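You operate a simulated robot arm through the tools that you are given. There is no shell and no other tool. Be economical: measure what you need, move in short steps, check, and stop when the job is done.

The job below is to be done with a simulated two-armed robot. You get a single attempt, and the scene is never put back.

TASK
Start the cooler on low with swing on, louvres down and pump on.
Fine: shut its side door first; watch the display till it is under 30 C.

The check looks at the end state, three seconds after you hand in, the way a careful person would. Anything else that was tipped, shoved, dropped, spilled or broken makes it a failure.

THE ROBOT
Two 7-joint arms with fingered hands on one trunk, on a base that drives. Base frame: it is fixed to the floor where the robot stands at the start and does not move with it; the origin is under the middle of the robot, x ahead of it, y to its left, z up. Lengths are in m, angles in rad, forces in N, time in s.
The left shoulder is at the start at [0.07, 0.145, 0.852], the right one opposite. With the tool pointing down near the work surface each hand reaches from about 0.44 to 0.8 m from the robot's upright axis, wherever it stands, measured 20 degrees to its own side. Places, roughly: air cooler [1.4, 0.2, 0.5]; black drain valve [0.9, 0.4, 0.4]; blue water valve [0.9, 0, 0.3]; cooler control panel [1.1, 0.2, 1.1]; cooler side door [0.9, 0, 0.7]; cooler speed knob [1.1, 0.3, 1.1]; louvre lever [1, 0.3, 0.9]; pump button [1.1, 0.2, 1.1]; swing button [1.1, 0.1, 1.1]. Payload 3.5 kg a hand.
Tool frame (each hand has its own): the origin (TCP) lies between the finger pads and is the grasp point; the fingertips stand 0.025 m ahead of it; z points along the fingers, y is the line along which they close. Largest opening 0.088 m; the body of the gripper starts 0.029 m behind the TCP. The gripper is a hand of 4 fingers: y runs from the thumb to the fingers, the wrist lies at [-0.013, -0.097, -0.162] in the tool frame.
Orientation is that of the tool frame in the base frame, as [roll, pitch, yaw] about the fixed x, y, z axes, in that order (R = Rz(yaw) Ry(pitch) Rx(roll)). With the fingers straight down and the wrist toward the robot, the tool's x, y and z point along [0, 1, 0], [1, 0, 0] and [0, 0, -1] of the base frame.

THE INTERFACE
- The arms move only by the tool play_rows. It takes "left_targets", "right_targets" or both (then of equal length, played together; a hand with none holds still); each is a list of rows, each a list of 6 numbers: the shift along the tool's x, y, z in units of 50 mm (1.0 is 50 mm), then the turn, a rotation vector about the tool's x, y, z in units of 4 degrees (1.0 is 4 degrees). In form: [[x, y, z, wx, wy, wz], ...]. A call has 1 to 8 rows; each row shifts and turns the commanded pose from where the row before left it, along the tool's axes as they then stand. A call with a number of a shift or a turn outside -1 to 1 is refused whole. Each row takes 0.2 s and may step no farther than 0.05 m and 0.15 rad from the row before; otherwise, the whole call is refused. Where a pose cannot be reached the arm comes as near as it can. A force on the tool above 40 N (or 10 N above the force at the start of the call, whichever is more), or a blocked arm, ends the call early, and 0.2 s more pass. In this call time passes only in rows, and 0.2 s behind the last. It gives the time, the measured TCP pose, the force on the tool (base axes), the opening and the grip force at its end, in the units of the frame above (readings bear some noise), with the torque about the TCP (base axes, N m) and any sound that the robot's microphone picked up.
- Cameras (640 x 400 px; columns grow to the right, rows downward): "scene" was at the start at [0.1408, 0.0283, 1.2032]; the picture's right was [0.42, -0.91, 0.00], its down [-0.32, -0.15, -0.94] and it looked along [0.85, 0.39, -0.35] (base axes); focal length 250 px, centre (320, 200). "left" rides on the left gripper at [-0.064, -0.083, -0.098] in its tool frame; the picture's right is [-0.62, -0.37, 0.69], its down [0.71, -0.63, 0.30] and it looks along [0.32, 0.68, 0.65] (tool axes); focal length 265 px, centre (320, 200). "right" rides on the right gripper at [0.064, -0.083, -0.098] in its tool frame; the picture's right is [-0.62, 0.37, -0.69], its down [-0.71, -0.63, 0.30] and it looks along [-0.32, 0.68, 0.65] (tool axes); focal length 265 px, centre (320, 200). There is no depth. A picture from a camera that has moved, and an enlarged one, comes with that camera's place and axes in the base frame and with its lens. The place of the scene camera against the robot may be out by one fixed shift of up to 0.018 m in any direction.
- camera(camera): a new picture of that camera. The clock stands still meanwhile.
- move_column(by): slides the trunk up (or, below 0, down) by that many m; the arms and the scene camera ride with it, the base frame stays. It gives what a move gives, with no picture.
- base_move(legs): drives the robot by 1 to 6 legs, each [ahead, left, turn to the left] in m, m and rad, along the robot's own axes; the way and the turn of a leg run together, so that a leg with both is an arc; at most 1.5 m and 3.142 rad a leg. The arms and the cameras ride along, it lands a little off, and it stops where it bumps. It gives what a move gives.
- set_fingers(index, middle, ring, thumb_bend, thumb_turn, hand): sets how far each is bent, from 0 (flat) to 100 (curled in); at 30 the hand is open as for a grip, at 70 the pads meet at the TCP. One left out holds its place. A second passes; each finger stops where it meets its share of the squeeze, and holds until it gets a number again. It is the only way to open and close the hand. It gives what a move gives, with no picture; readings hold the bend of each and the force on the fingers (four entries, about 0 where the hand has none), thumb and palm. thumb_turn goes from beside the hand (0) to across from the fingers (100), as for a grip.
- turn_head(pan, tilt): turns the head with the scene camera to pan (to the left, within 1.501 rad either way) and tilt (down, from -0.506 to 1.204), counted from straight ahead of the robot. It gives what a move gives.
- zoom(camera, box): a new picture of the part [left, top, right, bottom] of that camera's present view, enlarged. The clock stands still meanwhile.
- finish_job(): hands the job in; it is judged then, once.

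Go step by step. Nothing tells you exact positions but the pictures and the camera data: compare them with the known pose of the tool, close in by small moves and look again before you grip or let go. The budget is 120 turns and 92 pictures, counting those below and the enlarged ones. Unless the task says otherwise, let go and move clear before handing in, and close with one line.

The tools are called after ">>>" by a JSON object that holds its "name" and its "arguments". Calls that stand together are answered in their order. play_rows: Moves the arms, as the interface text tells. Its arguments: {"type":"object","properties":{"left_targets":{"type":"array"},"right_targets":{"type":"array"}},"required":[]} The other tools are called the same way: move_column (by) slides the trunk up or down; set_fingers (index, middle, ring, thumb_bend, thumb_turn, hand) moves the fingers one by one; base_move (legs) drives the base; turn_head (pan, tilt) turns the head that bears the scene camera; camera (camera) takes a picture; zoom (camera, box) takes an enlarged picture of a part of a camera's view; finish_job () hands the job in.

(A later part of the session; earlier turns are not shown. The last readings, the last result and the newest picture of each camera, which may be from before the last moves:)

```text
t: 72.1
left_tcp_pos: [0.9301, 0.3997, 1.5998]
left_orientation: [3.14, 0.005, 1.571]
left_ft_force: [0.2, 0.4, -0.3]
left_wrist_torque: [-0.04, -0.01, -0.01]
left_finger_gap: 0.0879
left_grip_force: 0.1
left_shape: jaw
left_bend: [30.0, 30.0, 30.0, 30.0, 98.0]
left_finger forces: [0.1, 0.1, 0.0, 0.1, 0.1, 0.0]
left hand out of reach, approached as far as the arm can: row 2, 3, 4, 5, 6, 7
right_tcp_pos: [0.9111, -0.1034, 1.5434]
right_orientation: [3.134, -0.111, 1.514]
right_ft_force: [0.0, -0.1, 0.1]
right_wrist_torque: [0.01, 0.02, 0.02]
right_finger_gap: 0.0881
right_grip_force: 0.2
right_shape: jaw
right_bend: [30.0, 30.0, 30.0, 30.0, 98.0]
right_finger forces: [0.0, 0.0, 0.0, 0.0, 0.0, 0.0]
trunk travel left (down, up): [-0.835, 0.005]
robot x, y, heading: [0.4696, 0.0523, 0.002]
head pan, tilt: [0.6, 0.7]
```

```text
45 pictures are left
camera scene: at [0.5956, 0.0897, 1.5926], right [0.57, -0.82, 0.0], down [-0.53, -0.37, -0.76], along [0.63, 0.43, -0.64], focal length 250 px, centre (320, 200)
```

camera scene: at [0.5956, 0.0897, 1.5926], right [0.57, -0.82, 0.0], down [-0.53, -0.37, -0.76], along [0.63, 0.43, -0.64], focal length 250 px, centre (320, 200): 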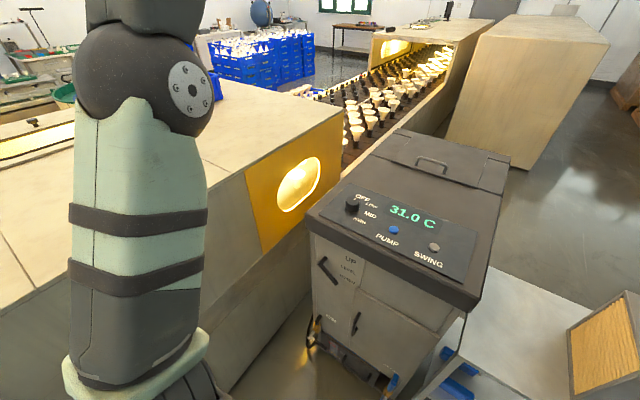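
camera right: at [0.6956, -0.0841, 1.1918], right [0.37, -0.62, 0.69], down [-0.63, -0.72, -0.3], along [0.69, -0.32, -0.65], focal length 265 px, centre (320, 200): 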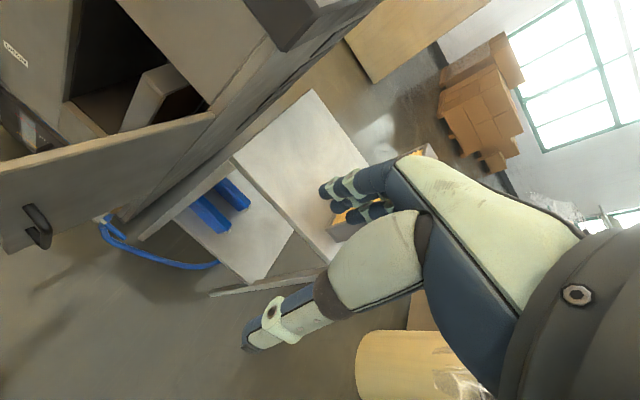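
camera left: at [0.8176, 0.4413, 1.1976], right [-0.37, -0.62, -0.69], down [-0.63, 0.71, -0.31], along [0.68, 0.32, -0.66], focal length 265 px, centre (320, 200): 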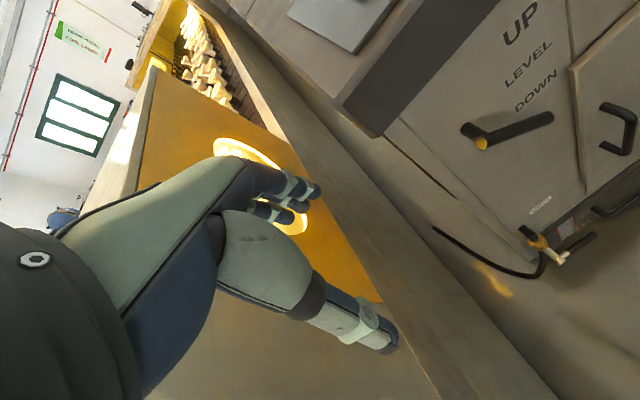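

The left arm is now in a good configuration. I'll descend toward a point above the knob.

>>> {"name": "play_rows", "arguments": {"left_targets": [[-0.1, 0.3, 0.85, 0, 0, 0], [-0.1, 0.3, 0.85, 0, 0, 0], [-0.15, 0.4, 0.85, 0, 0, 0], [-0.15, 0.4, 0.85, 0, 0, 0], [-0.15, 0.4, 0.85, 0, 0, 0], [-0.15, 0.4, 0.85, 0, 0, 0], [-0.15, 0.4, 0.85, 0, 0, 0]]}}

>>> {"name": "camera", "arguments": {"camera": "left"}}

```text
t: 73.7
left_tcp_pos: [1.0634, 0.349, 1.3001]
left_orientation: [-3.141, 0.006, 1.571]
left_ft_force: [-0.4, -0.8, -1.5]
left_wrist_torque: [0.02, 0.01, 0.02]
left_finger_gap: 0.0879
left_grip_force: 0.1
left_shape: jaw
left_bend: [30.0, 30.0, 30.0, 30.0, 98.0]
left_finger forces: [0.0, 0.1, 0.0, 0.0, 0.1, 0.0]
right_tcp_pos: [0.9139, -0.1041, 1.5427]
right_orientation: [3.135, -0.112, 1.515]
right_ft_force: [-0.3, -0.1, -0.3]
right_wrist_torque: [0.03, 0.01, 0.04]
right_finger_gap: 0.0878
right_grip_force: 0.0
right_shape: jaw
right_bend: [30.0, 30.0, 30.0, 30.0, 98.0]
right_finger forces: [0.1, 0.0, 0.0, 0.1, 0.0, 0.0]
trunk travel left (down, up): [-0.835, 0.005]
robot x, y, heading: [0.4678, 0.0443, 0.006]
head pan, tilt: [0.6, 0.7]
```

```text
44 pictures are left
camera left: at [0.9803, 0.2841, 1.3991], right [-0.37, -0.62, -0.69], down [-0.63, 0.71, -0.31], along [0.68, 0.32, -0.66], focal length 265 px, centre (320, 200)
```

left: 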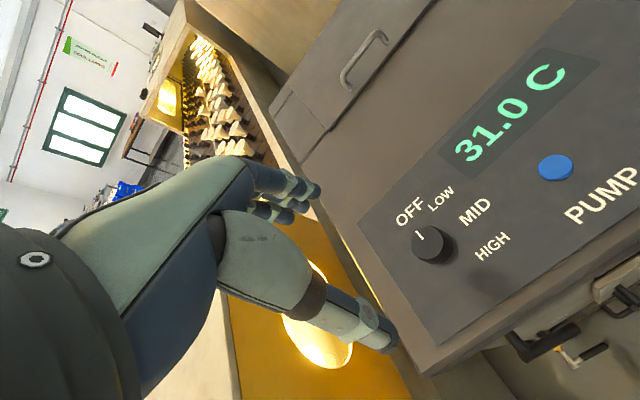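

The knob centre is at about (1.112,0.336). I'll move over it and lower partway, then check.

>>> {"name": "play_rows", "arguments": {"left_targets": [[-0.25, 0.9, 0.2, 0, 0, 0], [0, 0.08, 0.8, 0, 0, 0], [0, 0, 0.8, 0, 0, 0], [0, 0, 0.6, 0, 0, 0]]}}

>>> {"name": "camera", "arguments": {"camera": "left"}}

>>> {"name": "zoom", "arguments": {"camera": "scene", "box": [290, 140, 450, 240]}}

```text
t: 74.7
left_tcp_pos: [1.109, 0.3369, 1.1822]
left_orientation: [-3.141, 0.005, 1.572]
left_ft_force: [-0.8, 1.1, 0.3]
left_wrist_torque: [-0.01, 0.0, 0.0]
left_finger_gap: 0.0881
left_grip_force: 0.0
left_shape: jaw
left_bend: [30.0, 30.0, 30.0, 30.0, 98.0]
left_finger forces: [0.1, 0.0, 0.1, 0.0, 0.0, 0.0]
right_tcp_pos: [0.9107, -0.1032, 1.5426]
right_orientation: [3.135, -0.113, 1.515]
right_ft_force: [0.5, 0.2, -0.4]
right_wrist_torque: [0.0, 0.01, -0.02]
right_finger_gap: 0.0876
right_grip_force: 0.1
right_shape: jaw
right_bend: [30.0, 30.0, 30.0, 30.0, 98.0]
right_finger forces: [0.1, 0.0, 0.0, 0.0, 0.0, 0.0]
trunk travel left (down, up): [-0.835, 0.005]
robot x, y, heading: [0.4692, 0.0477, 0.005]
head pan, tilt: [0.6, 0.7]
```

```text
43 pictures are left
camera left: at [1.0271, 0.2713, 1.2804], right [-0.37, -0.62, -0.69], down [-0.63, 0.71, -0.31], along [0.68, 0.32, -0.66], focal length 265 px, centre (320, 200)
```

left: 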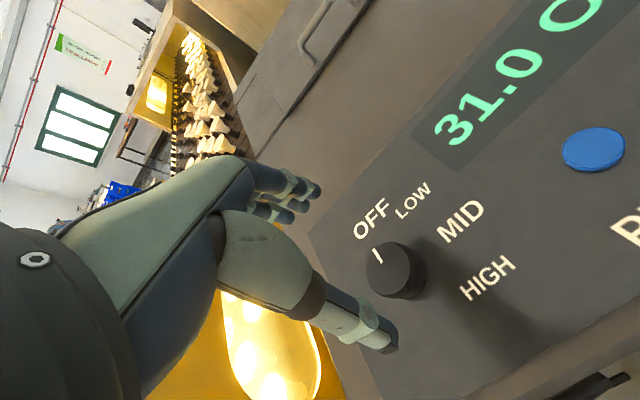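

```text
4.00 times, centred on (370, 190) of scene
camera zoom: at [0.5965, 0.088, 1.5926], right [0.57, -0.82, 0.0], down [-0.53, -0.37, -0.76], along [0.63, 0.43, -0.64], focal length 1001 px, centre (120, 240)
```

zoom: 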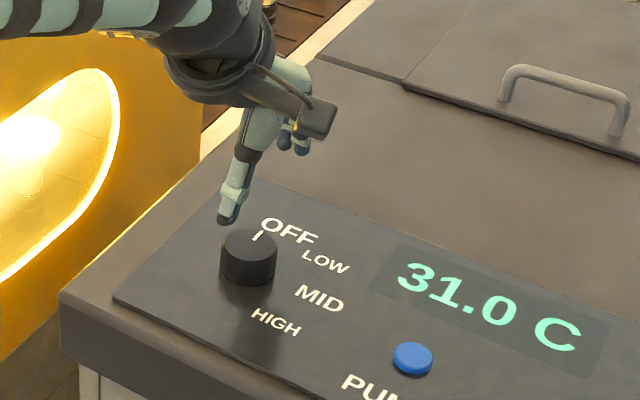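

Aligned over the knob. I'll lower gently with the fingers straddling it.

>>> {"name": "play_rows", "arguments": {"left_targets": [[0, 0, 0.5, 0, 0, 0], [0, 0, 0.5, 0, 0, 0]]}}

>>> {"name": "camera", "arguments": {"camera": "left"}}

>>> {"name": "zoom", "arguments": {"camera": "scene", "box": [290, 140, 450, 240]}}

```text
t: 75.3
left_tcp_pos: [1.1096, 0.338, 1.1317]
left_orientation: [-3.141, 0.004, 1.573]
left_ft_force: [0.1, -0.1, 0.2]
left_wrist_torque: [0.0, 0.03, 0.01]
left_finger_gap: 0.088
left_grip_force: 0.1
left_shape: jaw
left_bend: [30.0, 30.0, 30.0, 30.0, 98.0]
left_finger forces: [0.0, 0.0, 0.0, 0.0, 0.1, 0.0]
right_tcp_pos: [0.913, -0.1039, 1.5439]
right_orientation: [3.132, -0.111, 1.514]
right_ft_force: [-0.8, -0.4, -0.3]
right_wrist_torque: [0.0, 0.0, 0.01]
right_finger_gap: 0.0878
right_grip_force: 0.0
right_shape: jaw
right_bend: [30.0, 30.0, 30.0, 30.0, 98.0]
right_finger forces: [0.1, 0.0, 0.0, 0.0, 0.0, 0.0]
trunk travel left (down, up): [-0.835, 0.005]
robot x, y, heading: [0.4669, 0.0505, 0.007]
head pan, tilt: [0.6, 0.7]
```

```text
41 pictures are left
camera left: at [1.0267, 0.2732, 1.2297], right [-0.37, -0.62, -0.69], down [-0.63, 0.71, -0.31], along [0.68, 0.32, -0.66], focal length 265 px, centre (320, 200)
```

left: 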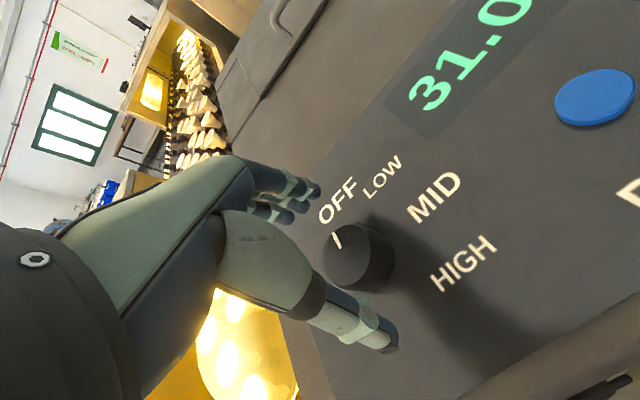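

```text
4.00 times, centred on (370, 190) of scene
camera zoom: at [0.5969, 0.0887, 1.5926], right [0.57, -0.82, 0.0], down [-0.53, -0.37, -0.76], along [0.63, 0.43, -0.64], focal length 1001 px, centre (120, 240)
```

zoom: 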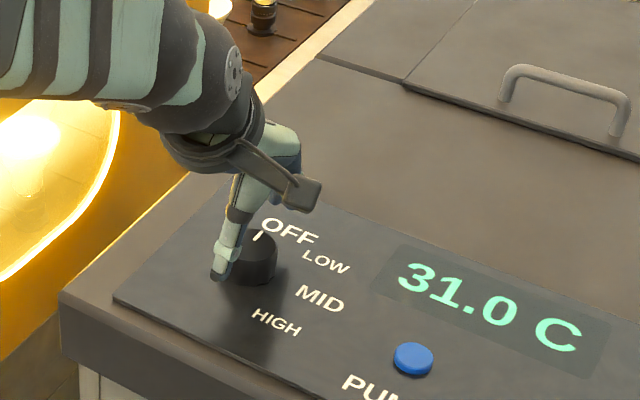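

Well centred, with the knob top about 0.03 m below the TCP. I'll lower 25 mm more and close the fingers gently.

>>> {"name": "play_rows", "arguments": {"left_targets": [[0, 0, 0.25, 0, 0, 0], [0, 0, 0.25, 0, 0, 0]]}}

>>> {"name": "set_fingers", "arguments": {"hand": "left", "index": 55, "middle": 55, "ring": 55, "thumb_bend": 55}}

>>> {"name": "camera", "arguments": {"camera": "left"}}

```text
t: 75.9
left_tcp_pos: [1.1117, 0.3362, 1.1081]
left_orientation: [3.14, 0.005, 1.573]
left_ft_force: [0.3, 0.3, 0.4]
left_wrist_torque: [0.01, 0.0, 0.01]
left_finger_gap: 0.0883
left_grip_force: 0.1
left_shape: jaw
left_bend: [30.0, 30.0, 30.0, 30.0, 98.0]
left_finger forces: [0.0, 0.1, 0.0, 0.0, 0.0, 0.1]
right_tcp_pos: [0.9128, -0.1039, 1.5421]
right_orientation: [3.132, -0.111, 1.515]
right_ft_force: [0.5, 0.1, -0.2]
right_wrist_torque: [-0.01, -0.01, 0.01]
right_finger_gap: 0.0879
right_grip_force: 0.0
right_shape: jaw
right_bend: [30.0, 30.0, 30.0, 30.0, 98.0]
right_finger forces: [0.1, 0.1, 0.0, 0.0, 0.0, 0.0]
trunk travel left (down, up): [-0.835, 0.005]
robot x, y, heading: [0.4742, 0.0485, 0.001]
head pan, tilt: [0.6, 0.7]
```

```text
t: 76.9
left_tcp_pos: [1.1108, 0.3366, 1.1076]
left_orientation: [3.14, 0.005, 1.571]
left_ft_force: [3.8, -0.4, 0.5]
left_wrist_torque: [0.03, -0.11, -0.07]
left_finger_gap: 0.0338
left_grip_force: 2.5
left_shape: fingers
left_bend: [53.0, 52.0, 55.0, 54.0, 98.0]
left_finger forces: [1.4, 2.6, 0.0, 0.1, 0.2, 0.0]
right_tcp_pos: [0.9126, -0.1035, 1.5421]
right_orientation: [3.132, -0.111, 1.513]
right_ft_force: [-0.2, -0.1, -0.3]
right_wrist_torque: [0.01, -0.01, 0.01]
right_finger_gap: 0.0878
right_grip_force: 0.1
right_shape: jaw
right_bend: [30.0, 30.0, 30.0, 30.0, 98.0]
right_finger forces: [0.0, 0.0, 0.1, 0.1, 0.0, 0.0]
trunk travel left (down, up): [-0.835, 0.005]
robot x, y, heading: [0.4692, 0.0506, 0.006]
head pan, tilt: [0.6, 0.7]
```

```text
39 pictures are left
camera left: at [1.0279, 0.272, 1.2063], right [-0.37, -0.62, -0.69], down [-0.63, 0.71, -0.31], along [0.68, 0.32, -0.65], focal length 265 px, centre (320, 200)
```

left: 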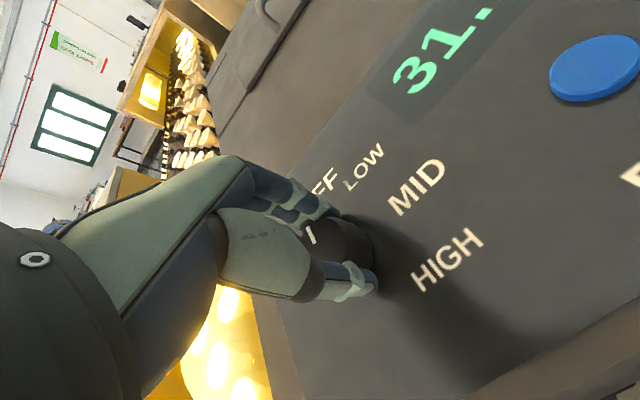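

>>> {"name": "set_fingers", "arguments": {"hand": "left", "index": 60, "middle": 60, "ring": 60, "thumb_bend": 64}}

```text
t: 77.9
left_tcp_pos: [1.1106, 0.3371, 1.1072]
left_orientation: [3.14, 0.005, 1.57]
left_ft_force: [5.8, 1.1, 1.3]
left_wrist_torque: [0.0, -0.16, -0.08]
left_finger_gap: 0.0311
left_grip_force: 7.3
left_shape: fingers
left_bend: [54.0, 54.0, 58.0, 57.0, 97.0]
left_finger forces: [3.8, 5.4, 1.0, 0.1, 4.6, 0.0]
right_tcp_pos: [0.9123, -0.103, 1.5431]
right_orientation: [3.133, -0.111, 1.512]
right_ft_force: [-0.2, 0.0, 0.2]
right_wrist_torque: [0.0, -0.04, 0.02]
right_finger_gap: 0.0879
right_grip_force: 0.1
right_shape: jaw
right_bend: [30.0, 30.0, 30.0, 30.0, 98.0]
right_finger forces: [0.0, 0.0, 0.1, 0.0, 0.0, 0.0]
trunk travel left (down, up): [-0.835, 0.005]
robot x, y, heading: [0.4704, 0.0452, 0.006]
head pan, tilt: [0.6, 0.7]
```

The knob is gripped. I'll turn it clockwise 32 degrees and look.

>>> {"name": "play_rows", "arguments": {"left_targets": [[0, 0, 0, 0, 0, 1], [0, 0, 0, 0, 0, 1], [0, 0, 0, 0, 0, 1], [0, 0, 0, 0, 0, 1], [0, 0, 0, 0, 0, 1], [0, 0, 0, 0, 0, 1], [0, 0, 0, 0, 0, 1], [0, 0, 0, 0, 0, 1]]}}

>>> {"name": "camera", "arguments": {"camera": "left"}}

>>> {"name": "zoom", "arguments": {"camera": "scene", "box": [290, 140, 450, 240]}}

```text
t: 79.7
left_tcp_pos: [1.1092, 0.3374, 1.108]
left_orientation: [3.138, 0.003, 1.012]
left_ft_force: [4.7, 1.3, 3.1]
left_wrist_torque: [0.04, -0.1, 0.0]
left_finger_gap: 0.0305
left_grip_force: 7.3
left_shape: fingers
left_bend: [55.0, 54.0, 59.0, 57.0, 97.0]
left_finger forces: [2.8, 4.9, 1.5, 0.1, 5.7, 0.0]
right_tcp_pos: [0.9125, -0.1033, 1.5429]
right_orientation: [3.133, -0.113, 1.516]
right_ft_force: [0.2, 0.1, 0.6]
right_wrist_torque: [0.0, -0.02, 0.01]
right_finger_gap: 0.0879
right_grip_force: 0.0
right_shape: jaw
right_bend: [30.0, 30.0, 30.0, 30.0, 98.0]
right_finger forces: [0.0, 0.0, 0.1, 0.0, 0.0, 0.0]
trunk travel left (down, up): [-0.835, 0.005]
robot x, y, heading: [0.4656, 0.0459, 0.003]
head pan, tilt: [0.6, 0.7]
```

```text
38 pictures are left
camera left: at [1.0045, 0.3267, 1.2056], right [-0.64, -0.33, -0.69], down [-0.16, 0.94, -0.31], along [0.75, -0.09, -0.65], focal length 265 px, centre (320, 200)
```

left: 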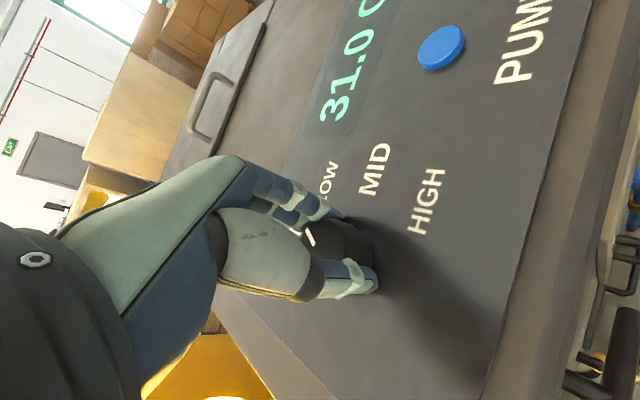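

```text
4.00 times, centred on (370, 190) of scene
camera zoom: at [0.5964, 0.0889, 1.5926], right [0.57, -0.82, 0.0], down [-0.53, -0.37, -0.76], along [0.63, 0.43, -0.64], focal length 1001 px, centre (120, 240)
```

zoom: 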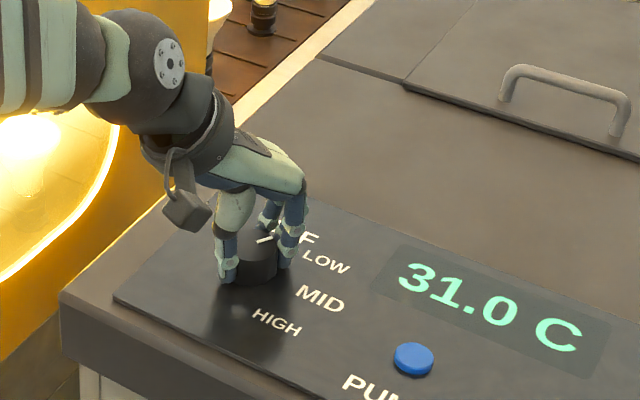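

The mark turned with the hand. I'll turn about 12 degrees more to reach LOW.

>>> {"name": "play_rows", "arguments": {"left_targets": [[0, 0, 0, 0, 0, 1], [0, 0, 0, 0, 0, 1], [0, 0, 0, 0, 0, 1]]}}

>>> {"name": "zoom", "arguments": {"camera": "scene", "box": [320, 170, 400, 220]}}

```text
t: 80.5
left_tcp_pos: [1.1088, 0.3374, 1.1076]
left_orientation: [3.139, 0.004, 0.801]
left_ft_force: [2.5, 3.2, 3.3]
left_wrist_torque: [0.07, -0.08, -0.01]
left_finger_gap: 0.0303
left_grip_force: 6.9
left_shape: fingers
left_bend: [55.0, 55.0, 59.0, 57.0, 97.0]
left_finger forces: [2.3, 4.2, 1.2, 0.0, 6.1, 0.1]
right_tcp_pos: [0.9117, -0.1021, 1.5436]
right_orientation: [3.133, -0.113, 1.512]
right_ft_force: [0.7, -0.4, -0.5]
right_wrist_torque: [0.0, -0.02, 0.0]
right_finger_gap: 0.0877
right_grip_force: 0.1
right_shape: jaw
right_bend: [30.0, 30.0, 30.0, 30.0, 98.0]
right_finger forces: [0.1, 0.1, 0.1, 0.0, 0.1, 0.0]
trunk travel left (down, up): [-0.835, 0.005]
robot x, y, heading: [0.4663, 0.0512, 0.003]
head pan, tilt: [0.6, 0.7]
```

```text
8.00 times, centred on (360, 195) of scene
camera zoom: at [0.5962, 0.089, 1.5926], right [0.57, -0.82, 0.0], down [-0.53, -0.37, -0.76], along [0.63, 0.43, -0.64], focal length 2002 px, centre (0, 240)
```

zoom: 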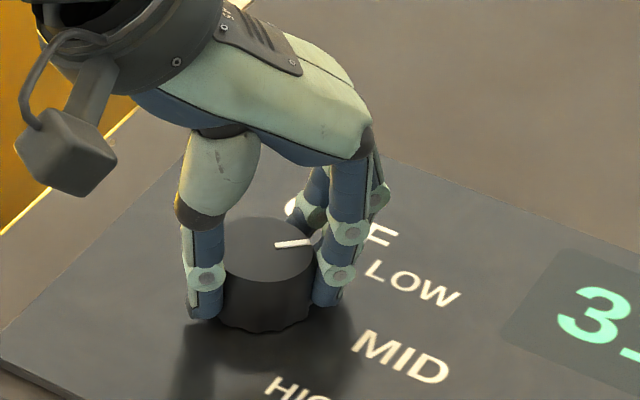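

The mark reads about 43 degrees, pointing to LOW. I'll release and lift straight up to check.

>>> {"name": "set_fingers", "arguments": {"hand": "left", "index": 30, "middle": 30, "ring": 30, "thumb_bend": 30}}

>>> {"name": "play_rows", "arguments": {"left_targets": [[0, 0, -0.8, 0, 0, 0], [0, 0, -0.9, 0, 0, 0], [0, 0, -0.9, 0, 0, 0]]}}

>>> {"name": "zoom", "arguments": {"camera": "scene", "box": [330, 170, 458, 250]}}

>>> {"name": "camera", "arguments": {"camera": "left"}}

```text
t: 81.5
left_tcp_pos: [1.1084, 0.3357, 1.1087]
left_orientation: [3.139, 0.003, 0.803]
left_ft_force: [0.2, -0.6, 0.9]
left_wrist_torque: [-0.01, -0.01, 0.01]
left_finger_gap: 0.0846
left_grip_force: 0.0
left_shape: fingers
left_bend: [30.0, 30.0, 30.0, 30.0, 97.0]
left_finger forces: [0.1, 0.1, 0.1, 0.0, 0.0, 0.0]
right_tcp_pos: [0.9114, -0.1034, 1.5442]
right_orientation: [3.132, -0.112, 1.514]
right_ft_force: [0.2, 0.2, 0.0]
right_wrist_torque: [0.03, 0.03, 0.04]
right_finger_gap: 0.0878
right_grip_force: 0.0
right_shape: jaw
right_bend: [30.0, 30.0, 30.0, 30.0, 98.0]
right_finger forces: [0.1, 0.0, 0.0, 0.0, 0.0, 0.0]
trunk travel left (down, up): [-0.835, 0.005]
robot x, y, heading: [0.4677, 0.0526, 0.006]
head pan, tilt: [0.6, 0.7]
```

```text
t: 82.3
left_tcp_pos: [1.1077, 0.3379, 1.2397]
left_orientation: [3.137, 0.003, 0.802]
left_ft_force: [-0.9, 0.1, -0.1]
left_wrist_torque: [0.02, 0.0, 0.02]
left_finger_gap: 0.0843
left_grip_force: 0.0
left_shape: fingers
left_bend: [30.0, 30.0, 30.0, 30.0, 97.0]
left_finger forces: [0.0, 0.0, 0.1, 0.0, 0.0, 0.0]
right_tcp_pos: [0.9112, -0.1033, 1.5425]
right_orientation: [3.132, -0.112, 1.512]
right_ft_force: [0.1, 0.0, -0.9]
right_wrist_torque: [-0.01, -0.01, -0.02]
right_finger_gap: 0.0876
right_grip_force: 0.0
right_shape: jaw
right_bend: [30.0, 30.0, 30.0, 30.0, 98.0]
right_finger forces: [0.0, 0.0, 0.0, 0.0, 0.0, 0.0]
trunk travel left (down, up): [-0.835, 0.005]
robot x, y, heading: [0.4706, 0.051, 0.001]
head pan, tilt: [0.6, 0.7]
```

```text
5.00 times, centred on (394, 210) of scene
camera zoom: at [0.5953, 0.0881, 1.5927], right [0.57, -0.82, 0.0], down [-0.53, -0.37, -0.77], along [0.63, 0.43, -0.64], focal length 1251 px, centre (-50, 150)
```

zoom: 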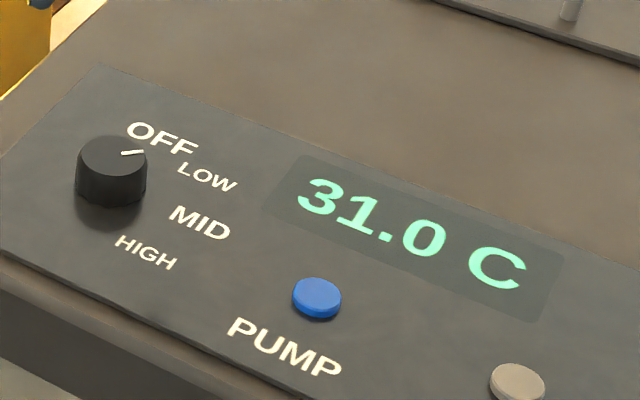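

```text
34 pictures are left
camera left: at [1.0032, 0.35, 1.3376], right [-0.69, -0.19, -0.69], down [0.04, 0.95, -0.31], along [0.72, -0.24, -0.65], focal length 265 px, centre (320, 200)
```

left: 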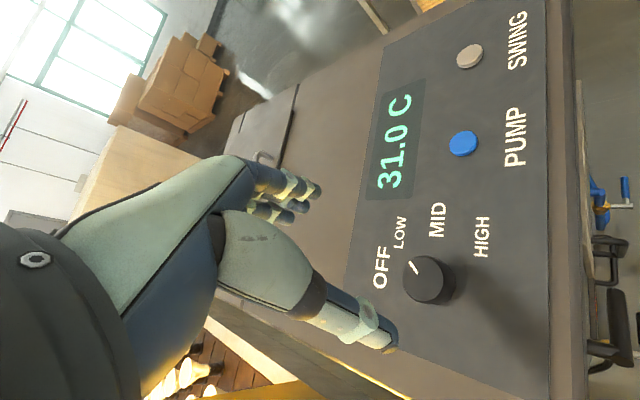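

The knob now points to LOW, about 45 degrees. Next I'll close the left fingers into one blunt tip and go above the PUMP button at about (1.092,0.206).

>>> {"name": "set_fingers", "arguments": {"hand": "left", "index": 68, "middle": 68, "ring": 68, "thumb_bend": 66}}

>>> {"name": "play_rows", "arguments": {"left_targets": [[-0.7, 0.54, 0.2, 0, 0, 0], [-0.7, 0.54, 0.2, 0, 0, 0], [-0.72, 0.53, 0.2, 0, 0, 0], [0, 0, 0.6, 0, 0, 0]]}}

>>> {"name": "camera", "arguments": {"camera": "left"}}

>>> {"name": "zoom", "arguments": {"camera": "scene", "box": [330, 160, 490, 260]}}

```text
t: 83.3
left_tcp_pos: [1.1085, 0.3383, 1.2393]
left_orientation: [3.138, 0.005, 0.802]
left_ft_force: [-0.5, 1.1, 0.0]
left_wrist_torque: [-0.02, 0.01, 0.03]
left_finger_gap: 0.0052
left_grip_force: 0.1
left_shape: fingers
left_bend: [68.0, 68.0, 68.0, 66.0, 97.0]
left_finger forces: [0.1, 0.0, 0.1, 0.0, 0.0, 0.0]
right_tcp_pos: [0.911, -0.1033, 1.5419]
right_orientation: [3.133, -0.111, 1.513]
right_ft_force: [-0.1, -0.2, 0.5]
right_wrist_torque: [0.0, 0.01, 0.04]
right_finger_gap: 0.0879
right_grip_force: 0.1
right_shape: jaw
right_bend: [30.0, 30.0, 30.0, 30.0, 98.0]
right_finger forces: [0.0, 0.0, 0.1, 0.0, 0.0, 0.0]
trunk travel left (down, up): [-0.835, 0.005]
robot x, y, heading: [0.4698, 0.0483, 0.002]
head pan, tilt: [0.6, 0.7]
```

```text
t: 84.3
left_tcp_pos: [1.0942, 0.207, 1.1801]
left_orientation: [3.136, 0.004, 0.804]
left_ft_force: [0.1, 0.1, 0.3]
left_wrist_torque: [0.02, 0.03, -0.03]
left_finger_gap: 0.0053
left_grip_force: 0.0
left_shape: fingers
left_bend: [68.0, 68.0, 68.0, 66.0, 97.0]
left_finger forces: [0.0, 0.0, 0.1, 0.0, 0.0, 0.0]
right_tcp_pos: [0.9131, -0.103, 1.5433]
right_orientation: [3.134, -0.112, 1.514]
right_ft_force: [-0.1, 0.2, 0.5]
right_wrist_torque: [-0.01, 0.03, -0.01]
right_finger_gap: 0.0879
right_grip_force: 0.0
right_shape: jaw
right_bend: [30.0, 30.0, 30.0, 30.0, 98.0]
right_finger forces: [0.0, 0.1, 0.0, 0.1, 0.0, 0.1]
trunk travel left (down, up): [-0.835, 0.005]
robot x, y, heading: [0.4705, 0.0511, 0.002]
head pan, tilt: [0.6, 0.7]
```

```text
33 pictures are left
camera left: at [0.9901, 0.2184, 1.2772], right [-0.69, -0.2, -0.69], down [0.04, 0.95, -0.31], along [0.72, -0.24, -0.65], focal length 265 px, centre (320, 200)
```

left: 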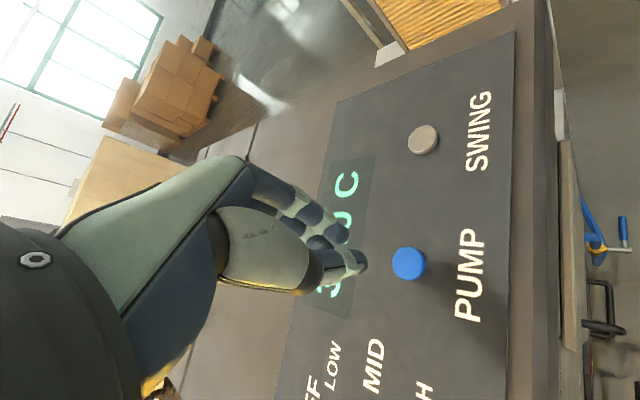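

```text
4.00 times, centred on (410, 210) of scene
camera zoom: at [0.5969, 0.0893, 1.5926], right [0.57, -0.82, 0.0], down [-0.53, -0.37, -0.76], along [0.63, 0.43, -0.65], focal length 1001 px, centre (-40, 160)
```

zoom: 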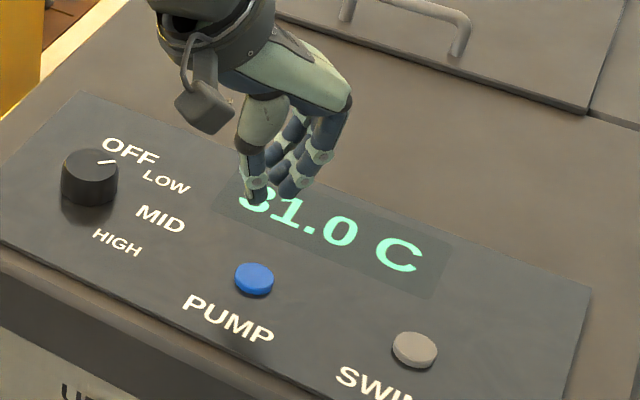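

Aligned over PUMP. I'll lower and press in small steps.

>>> {"name": "play_rows", "arguments": {"left_targets": [[-0.05, 0.05, 0.5, 0, 0, 0], [0, 0, 0.5, 0, 0, 0], [0, 0, 0.15, 0, 0, 0], [0, 0, 0.1, 0, 0, 0], [0, 0, 0.1, 0, 0, 0]]}}

>>> {"name": "zoom", "arguments": {"camera": "scene", "box": [350, 180, 446, 240]}}

```text
t: 85.5
left_tcp_pos: [1.0936, 0.2001, 1.1094]
left_orientation: [3.138, 0.003, 0.805]
left_ft_force: [-0.2, 0.3, 0.3]
left_wrist_torque: [0.05, -0.03, 0.03]
left_finger_gap: 0.0055
left_grip_force: 0.1
left_shape: fingers
left_bend: [68.0, 68.0, 68.0, 66.0, 97.0]
left_finger forces: [0.0, 0.0, 0.0, 0.1, 0.0, 0.0]
right_tcp_pos: [0.9118, -0.1033, 1.5427]
right_orientation: [3.133, -0.111, 1.514]
right_ft_force: [0.3, 0.3, 0.2]
right_wrist_torque: [-0.01, 0.01, 0.02]
right_finger_gap: 0.0876
right_grip_force: 0.2
right_shape: jaw
right_bend: [30.0, 30.0, 30.0, 30.0, 98.0]
right_finger forces: [0.0, 0.1, 0.0, 0.0, 0.1, 0.0]
trunk travel left (down, up): [-0.835, 0.005]
robot x, y, heading: [0.4711, 0.0506, 0.005]
head pan, tilt: [0.6, 0.7]
```

```text
6.67 times, centred on (398, 210) of scene
camera zoom: at [0.5962, 0.0882, 1.5926], right [0.57, -0.82, 0.0], down [-0.53, -0.37, -0.76], along [0.63, 0.43, -0.64], focal length 1668 px, centre (-200, 133)
```

zoom: 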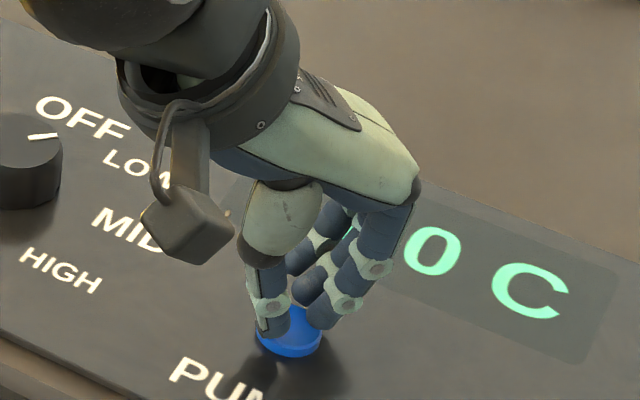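

>>> {"name": "play_rows", "arguments": {"left_targets": [[0, 0, 0.08, 0, 0, 0], [0, 0, 0.08, 0, 0, 0], [0, 0, 0.08, 0, 0, 0]]}}

```text
t: 86.3
left_tcp_pos: [1.0929, 0.1998, 1.1027]
left_orientation: [3.133, -0.003, 0.803]
left_ft_force: [2.3, 1.1, 15.1]
left_wrist_torque: [0.0, -0.02, 0.0]
left_finger_gap: 0.0045
left_grip_force: 8.3
left_shape: fingers
left_bend: [68.0, 68.0, 68.0, 66.0, 98.0]
left_finger forces: [7.7, 1.4, 0.0, 0.0, 7.1, 0.1]
right_tcp_pos: [0.909, -0.1048, 1.5461]
right_orientation: [3.129, -0.113, 1.513]
right_ft_force: [0.5, 0.1, 0.4]
right_wrist_torque: [-0.01, 0.02, 0.01]
right_finger_gap: 0.088
right_grip_force: 0.1
right_shape: jaw
right_bend: [30.0, 30.0, 30.0, 30.0, 98.0]
right_finger forces: [0.0, 0.1, 0.1, 0.1, 0.0, 0.0]
trunk travel left (down, up): [-0.835, 0.005]
robot x, y, heading: [0.4723, 0.0486, 0.001]
head pan, tilt: [0.6, 0.7]
heard: click
```

A click was heard, so PUMP was pressed. I'll lift and look.

>>> {"name": "play_rows", "arguments": {"left_targets": [[0, 0, -0.5, 0, 0, 0], [0, 0, -0.8, 0, 0, 0], [0, 0, -0.3, 0, 0, 0]]}}

>>> {"name": "camera", "arguments": {"camera": "left"}}

>>> {"name": "zoom", "arguments": {"camera": "scene", "box": [330, 170, 490, 270]}}

```text
t: 87.1
left_tcp_pos: [1.0926, 0.2015, 1.1796]
left_orientation: [3.137, 0.005, 0.802]
left_ft_force: [0.2, 0.2, -0.1]
left_wrist_torque: [-0.01, -0.04, -0.02]
left_finger_gap: 0.0045
left_grip_force: 0.0
left_shape: fingers
left_bend: [68.0, 68.0, 68.0, 66.0, 98.0]
left_finger forces: [0.1, 0.0, 0.0, 0.0, 0.0, 0.0]
right_tcp_pos: [0.9102, -0.1034, 1.5441]
right_orientation: [3.132, -0.113, 1.512]
right_ft_force: [0.4, -0.1, -0.3]
right_wrist_torque: [0.02, 0.01, -0.02]
right_finger_gap: 0.088
right_grip_force: 0.1
right_shape: jaw
right_bend: [30.0, 30.0, 30.0, 30.0, 98.0]
right_finger forces: [0.0, 0.1, 0.0, 0.0, 0.0, 0.0]
trunk travel left (down, up): [-0.835, 0.005]
robot x, y, heading: [0.4732, 0.0487, 0.011]
head pan, tilt: [0.6, 0.7]
```

```text
30 pictures are left
camera left: at [0.9885, 0.2132, 1.2773], right [-0.7, -0.19, -0.69], down [0.04, 0.95, -0.31], along [0.72, -0.24, -0.65], focal length 265 px, centre (320, 200)
```

left: 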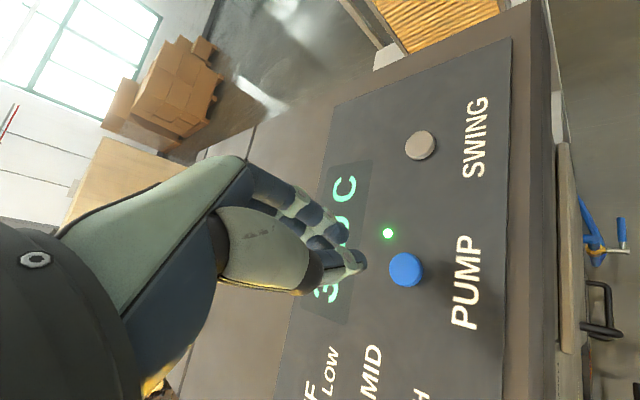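

```text
4.00 times, centred on (410, 220) of scene
camera zoom: at [0.595, 0.0881, 1.5927], right [0.57, -0.82, 0.0], down [-0.53, -0.37, -0.77], along [0.63, 0.43, -0.64], focal length 1001 px, centre (-40, 120)
```

zoom: 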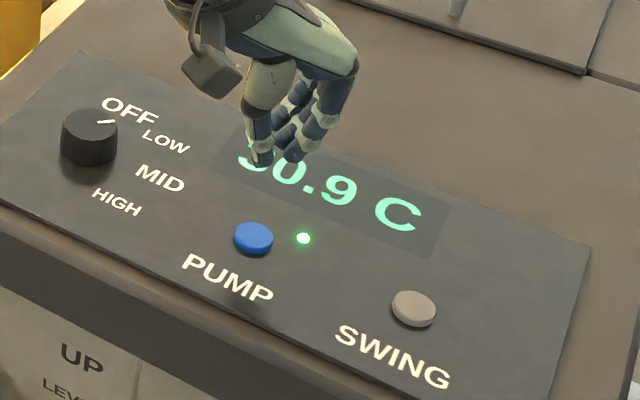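

The pump LED is lit and the display has fallen to 30.9. Next is SWING at about (1.090,0.098).

>>> {"name": "play_rows", "arguments": {"left_targets": [[-0.51, 0.47, 0, 0, 0, 0], [-0.51, 0.47, 0, 0, 0, 0], [-0.52, 0.46, 0, 0, 0, 0]]}}

>>> {"name": "camera", "arguments": {"camera": "left"}}

```text
t: 87.9
left_tcp_pos: [1.0912, 0.0939, 1.1786]
left_orientation: [3.14, 0.002, 0.805]
left_ft_force: [0.7, -0.5, -0.7]
left_wrist_torque: [0.0, -0.03, 0.01]
left_finger_gap: 0.0044
left_grip_force: 0.2
left_shape: fingers
left_bend: [68.0, 68.0, 68.0, 66.0, 98.0]
left_finger forces: [0.1, 0.0, 0.0, 0.0, 0.0, 0.0]
right_tcp_pos: [0.9113, -0.1042, 1.5435]
right_orientation: [3.132, -0.113, 1.516]
right_ft_force: [-0.2, 0.0, 0.4]
right_wrist_torque: [0.02, 0.01, 0.03]
right_finger_gap: 0.0879
right_grip_force: 0.1
right_shape: jaw
right_bend: [30.0, 30.0, 30.0, 30.0, 98.0]
right_finger forces: [0.0, 0.1, 0.1, 0.0, 0.1, 0.0]
trunk travel left (down, up): [-0.835, 0.005]
robot x, y, heading: [0.4724, 0.0475, 0.001]
head pan, tilt: [0.6, 0.7]
```

```text
28 pictures are left
camera left: at [0.9864, 0.1057, 1.277], right [-0.69, -0.19, -0.69], down [0.04, 0.95, -0.31], along [0.72, -0.24, -0.65], focal length 265 px, centre (320, 200)
```

left: 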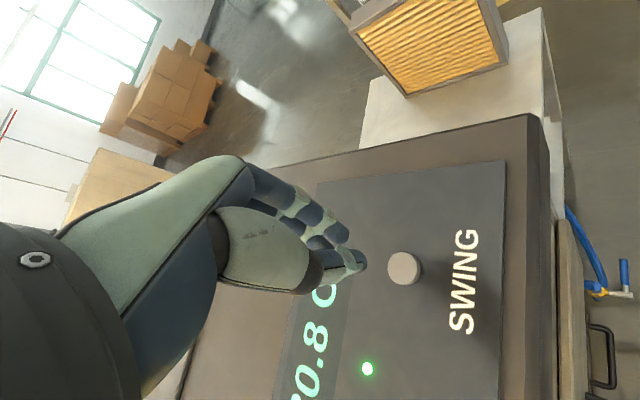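

>>> {"name": "play_rows", "arguments": {"left_targets": [[0, 0, 0.5, 0, 0, 0], [0, 0, 0.5, 0, 0, 0], [0, 0, 0.2, 0, 0, 0], [0, 0, 0.12, 0, 0, 0], [0, 0, 0.08, 0, 0, 0], [0, 0, 0.08, 0, 0, 0]]}}

```text
t: 89.3
left_tcp_pos: [1.0908, 0.0977, 1.1081]
left_orientation: [3.138, 0.003, 0.804]
left_ft_force: [0.8, -0.2, 1.9]
left_wrist_torque: [-0.02, -0.03, 0.01]
left_finger_gap: 0.0048
left_grip_force: 0.9
left_shape: fingers
left_bend: [68.0, 68.0, 68.0, 66.0, 98.0]
left_finger forces: [1.3, 0.4, 0.0, 0.0, 0.0, 0.0]
right_tcp_pos: [0.9105, -0.1041, 1.5437]
right_orientation: [3.131, -0.112, 1.514]
right_ft_force: [0.2, 0.3, 0.3]
right_wrist_torque: [-0.01, 0.0, 0.03]
right_finger_gap: 0.0877
right_grip_force: 0.1
right_shape: jaw
right_bend: [30.0, 30.0, 30.0, 30.0, 98.0]
right_finger forces: [0.1, 0.0, 0.0, 0.1, 0.0, 0.0]
trunk travel left (down, up): [-0.835, 0.005]
robot x, y, heading: [0.4675, 0.051, 0.004]
head pan, tilt: [0.6, 0.7]
heard: click
```

A click was heard on SWING. I'll lift and check.

>>> {"name": "play_rows", "arguments": {"left_targets": [[0, 0, -0.5, 0, 0, 0], [0, 0, -0.9, 0, 0, 0], [0, 0, -0.9, 0, 0, 0]]}}

>>> {"name": "zoom", "arguments": {"camera": "scene", "box": [330, 170, 490, 270]}}

```text
t: 90.1
left_tcp_pos: [1.0887, 0.0988, 1.22]
left_orientation: [3.137, 0.0, 0.803]
left_ft_force: [0.0, -1.1, -0.3]
left_wrist_torque: [-0.03, 0.03, 0.02]
left_finger_gap: 0.0047
left_grip_force: 0.1
left_shape: fingers
left_bend: [68.0, 68.0, 68.0, 66.0, 98.0]
left_finger forces: [0.1, 0.1, 0.0, 0.1, 0.0, 0.1]
right_tcp_pos: [0.9094, -0.1032, 1.5437]
right_orientation: [3.133, -0.113, 1.513]
right_ft_force: [0.4, 0.0, -0.7]
right_wrist_torque: [0.0, 0.02, 0.02]
right_finger_gap: 0.0876
right_grip_force: 0.1
right_shape: jaw
right_bend: [30.0, 30.0, 30.0, 30.0, 98.0]
right_finger forces: [0.0, 0.1, 0.0, 0.0, 0.0, 0.1]
trunk travel left (down, up): [-0.835, 0.005]
robot x, y, heading: [0.4709, 0.048, 0.005]
head pan, tilt: [0.6, 0.7]
```

```text
4.00 times, centred on (410, 220) of scene
camera zoom: at [0.5941, 0.0883, 1.5928], right [0.57, -0.82, 0.0], down [-0.53, -0.37, -0.77], along [0.63, 0.43, -0.64], focal length 1001 px, centre (-40, 120)
```

zoom: 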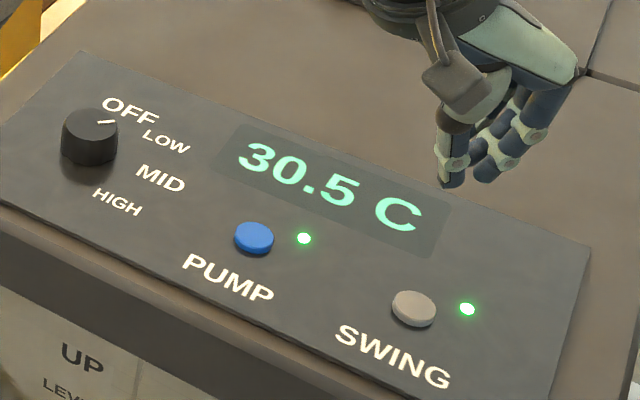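

Both LEDs are lit and the display reads 30.5. I'll move the left hand up and back clear, then watch the display.

>>> {"name": "play_rows", "arguments": {"left_targets": [[0, 0, -0.9, 0, 0, 0], [0, 0, -0.9, 0, 0, 0], [-0.2, -0.7, -0.4, 0, 0, 0], [-0.2, -0.8, -0.2, 0, 0, 0], [0, -0.9, -0.2, 0, 0, 0], [0, -0.9, 0, 0, 0, 0]]}}

>>> {"name": "turn_head", "arguments": {"pan": 0.3, "tilt": 0.8}}

>>> {"name": "camera", "arguments": {"camera": "scene"}}

```text
t: 91.5
left_tcp_pos: [0.961, 0.197, 1.3477]
left_orientation: [3.135, 0.002, 0.806]
left_ft_force: [0.6, 0.3, 0.0]
left_wrist_torque: [0.01, -0.04, 0.01]
left_finger_gap: 0.0045
left_grip_force: 0.0
left_shape: fingers
left_bend: [68.0, 68.0, 68.0, 66.0, 98.0]
left_finger forces: [0.1, 0.0, 0.0, 0.1, 0.1, 0.1]
left hand out of reach, approached as far as the arm can: row 6
right_tcp_pos: [0.9087, -0.1017, 1.5444]
right_orientation: [3.131, -0.113, 1.514]
right_ft_force: [0.4, 0.2, 0.3]
right_wrist_torque: [-0.02, -0.03, 0.01]
right_finger_gap: 0.0879
right_grip_force: 0.1
right_shape: jaw
right_bend: [30.0, 30.0, 30.0, 30.0, 98.0]
right_finger forces: [0.1, 0.0, 0.1, 0.0, 0.0, 0.0]
trunk travel left (down, up): [-0.835, 0.005]
robot x, y, heading: [0.4684, 0.0506, 0.005]
head pan, tilt: [0.6, 0.7]
```

```text
t: 92.3
left_tcp_pos: [0.9632, 0.195, 1.3469]
left_orientation: [3.137, 0.0, 0.806]
left_ft_force: [0.1, -0.9, 0.5]
left_wrist_torque: [0.01, 0.0, 0.0]
left_finger_gap: 0.0045
left_grip_force: 0.0
left_shape: fingers
left_bend: [68.0, 68.0, 68.0, 66.0, 98.0]
left_finger forces: [0.0, 0.0, 0.0, 0.0, 0.0, 0.0]
right_tcp_pos: [0.9115, -0.1031, 1.5445]
right_orientation: [3.134, -0.113, 1.514]
right_ft_force: [-0.6, -0.1, 0.2]
right_wrist_torque: [-0.02, -0.02, 0.01]
right_finger_gap: 0.0879
right_grip_force: 0.2
right_shape: jaw
right_bend: [30.0, 30.0, 30.0, 30.0, 98.0]
right_finger forces: [0.0, 0.0, 0.0, 0.1, 0.1, 0.0]
trunk travel left (down, up): [-0.835, 0.005]
robot x, y, heading: [0.4684, 0.0522, 0.003]
head pan, tilt: [0.3, 0.799]
```

```text
26 pictures are left
camera scene: at [0.6027, 0.0635, 1.5845], right [0.3, -0.95, 0.0], down [-0.68, -0.21, -0.7], along [0.67, 0.21, -0.72], focal length 250 px, centre (320, 200)
```

scene: 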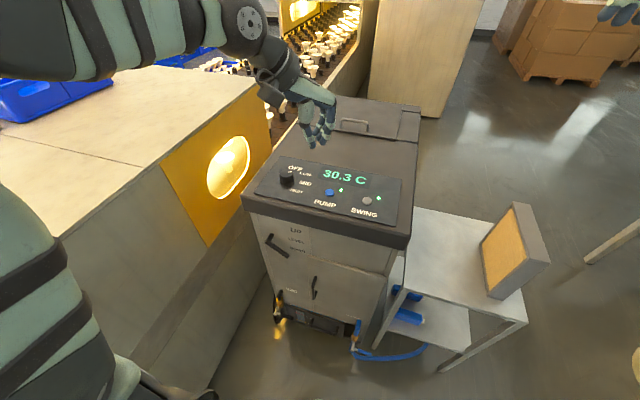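

30.3 and falling. I'll back the base away straight, which also gives a view of the whole front.

>>> {"name": "base_move", "arguments": {"legs": [[-0.3, 0, 0]]}}

>>> {"name": "turn_head", "arguments": {"pan": 0.2, "tilt": 0.65}}

>>> {"name": "zoom", "arguments": {"camera": "scene", "box": [200, 60, 456, 320]}}

```text
t: 94.4
left_tcp_pos: [0.6581, 0.1923, 1.346]
left_orientation: [3.139, 0.002, 0.801]
left_ft_force: [-0.2, -0.3, -0.1]
left_wrist_torque: [-0.02, -0.02, -0.02]
left_finger_gap: 0.0046
left_grip_force: 0.1
left_shape: fingers
left_bend: [68.0, 68.0, 68.0, 66.0, 98.0]
left_finger forces: [0.1, 0.0, 0.1, 0.0, 0.0, 0.1]
right_tcp_pos: [0.6064, -0.1049, 1.5424]
right_orientation: [3.133, -0.111, 1.51]
right_ft_force: [0.4, 0.7, 0.4]
right_wrist_torque: [0.04, 0.0, 0.01]
right_finger_gap: 0.0877
right_grip_force: 0.1
right_shape: jaw
right_bend: [30.0, 30.0, 30.0, 30.0, 98.0]
right_finger forces: [0.1, 0.0, 0.0, 0.0, 0.1, 0.1]
trunk travel left (down, up): [-0.835, 0.005]
robot x, y, heading: [0.1656, 0.0472, -0.001]
head pan, tilt: [0.3, 0.799]
```

```text
t: 95.1
left_tcp_pos: [0.6563, 0.1925, 1.3462]
left_orientation: [3.138, 0.002, 0.8]
left_ft_force: [0.5, -0.4, -0.6]
left_wrist_torque: [-0.01, 0.02, 0.02]
left_finger_gap: 0.0047
left_grip_force: 0.1
left_shape: fingers
left_bend: [68.0, 68.0, 68.0, 66.0, 98.0]
left_finger forces: [0.0, 0.0, 0.1, 0.0, 0.0, 0.0]
right_tcp_pos: [0.6034, -0.1045, 1.5436]
right_orientation: [3.133, -0.112, 1.508]
right_ft_force: [0.2, 0.5, -0.8]
right_wrist_torque: [-0.04, -0.01, -0.01]
right_finger_gap: 0.0879
right_grip_force: 0.0
right_shape: jaw
right_bend: [30.0, 30.0, 30.0, 30.0, 98.0]
right_finger forces: [0.0, 0.1, 0.1, 0.1, 0.0, 0.0]
trunk travel left (down, up): [-0.835, 0.005]
robot x, y, heading: [0.1619, 0.05, -0.004]
head pan, tilt: [0.201, 0.649]
```

```text
1.54 times, centred on (328, 190) of scene
camera zoom: at [0.3038, 0.0567, 1.5969], right [0.2, -0.98, 0.0], down [-0.59, -0.12, -0.8], along [0.78, 0.16, -0.61], focal length 385 px, centre (308, 215)
```

zoom: 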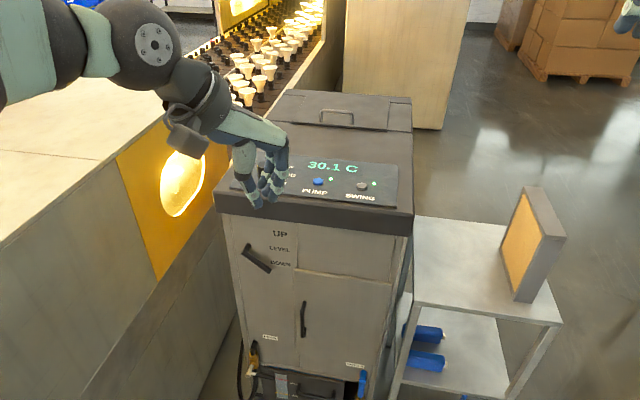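

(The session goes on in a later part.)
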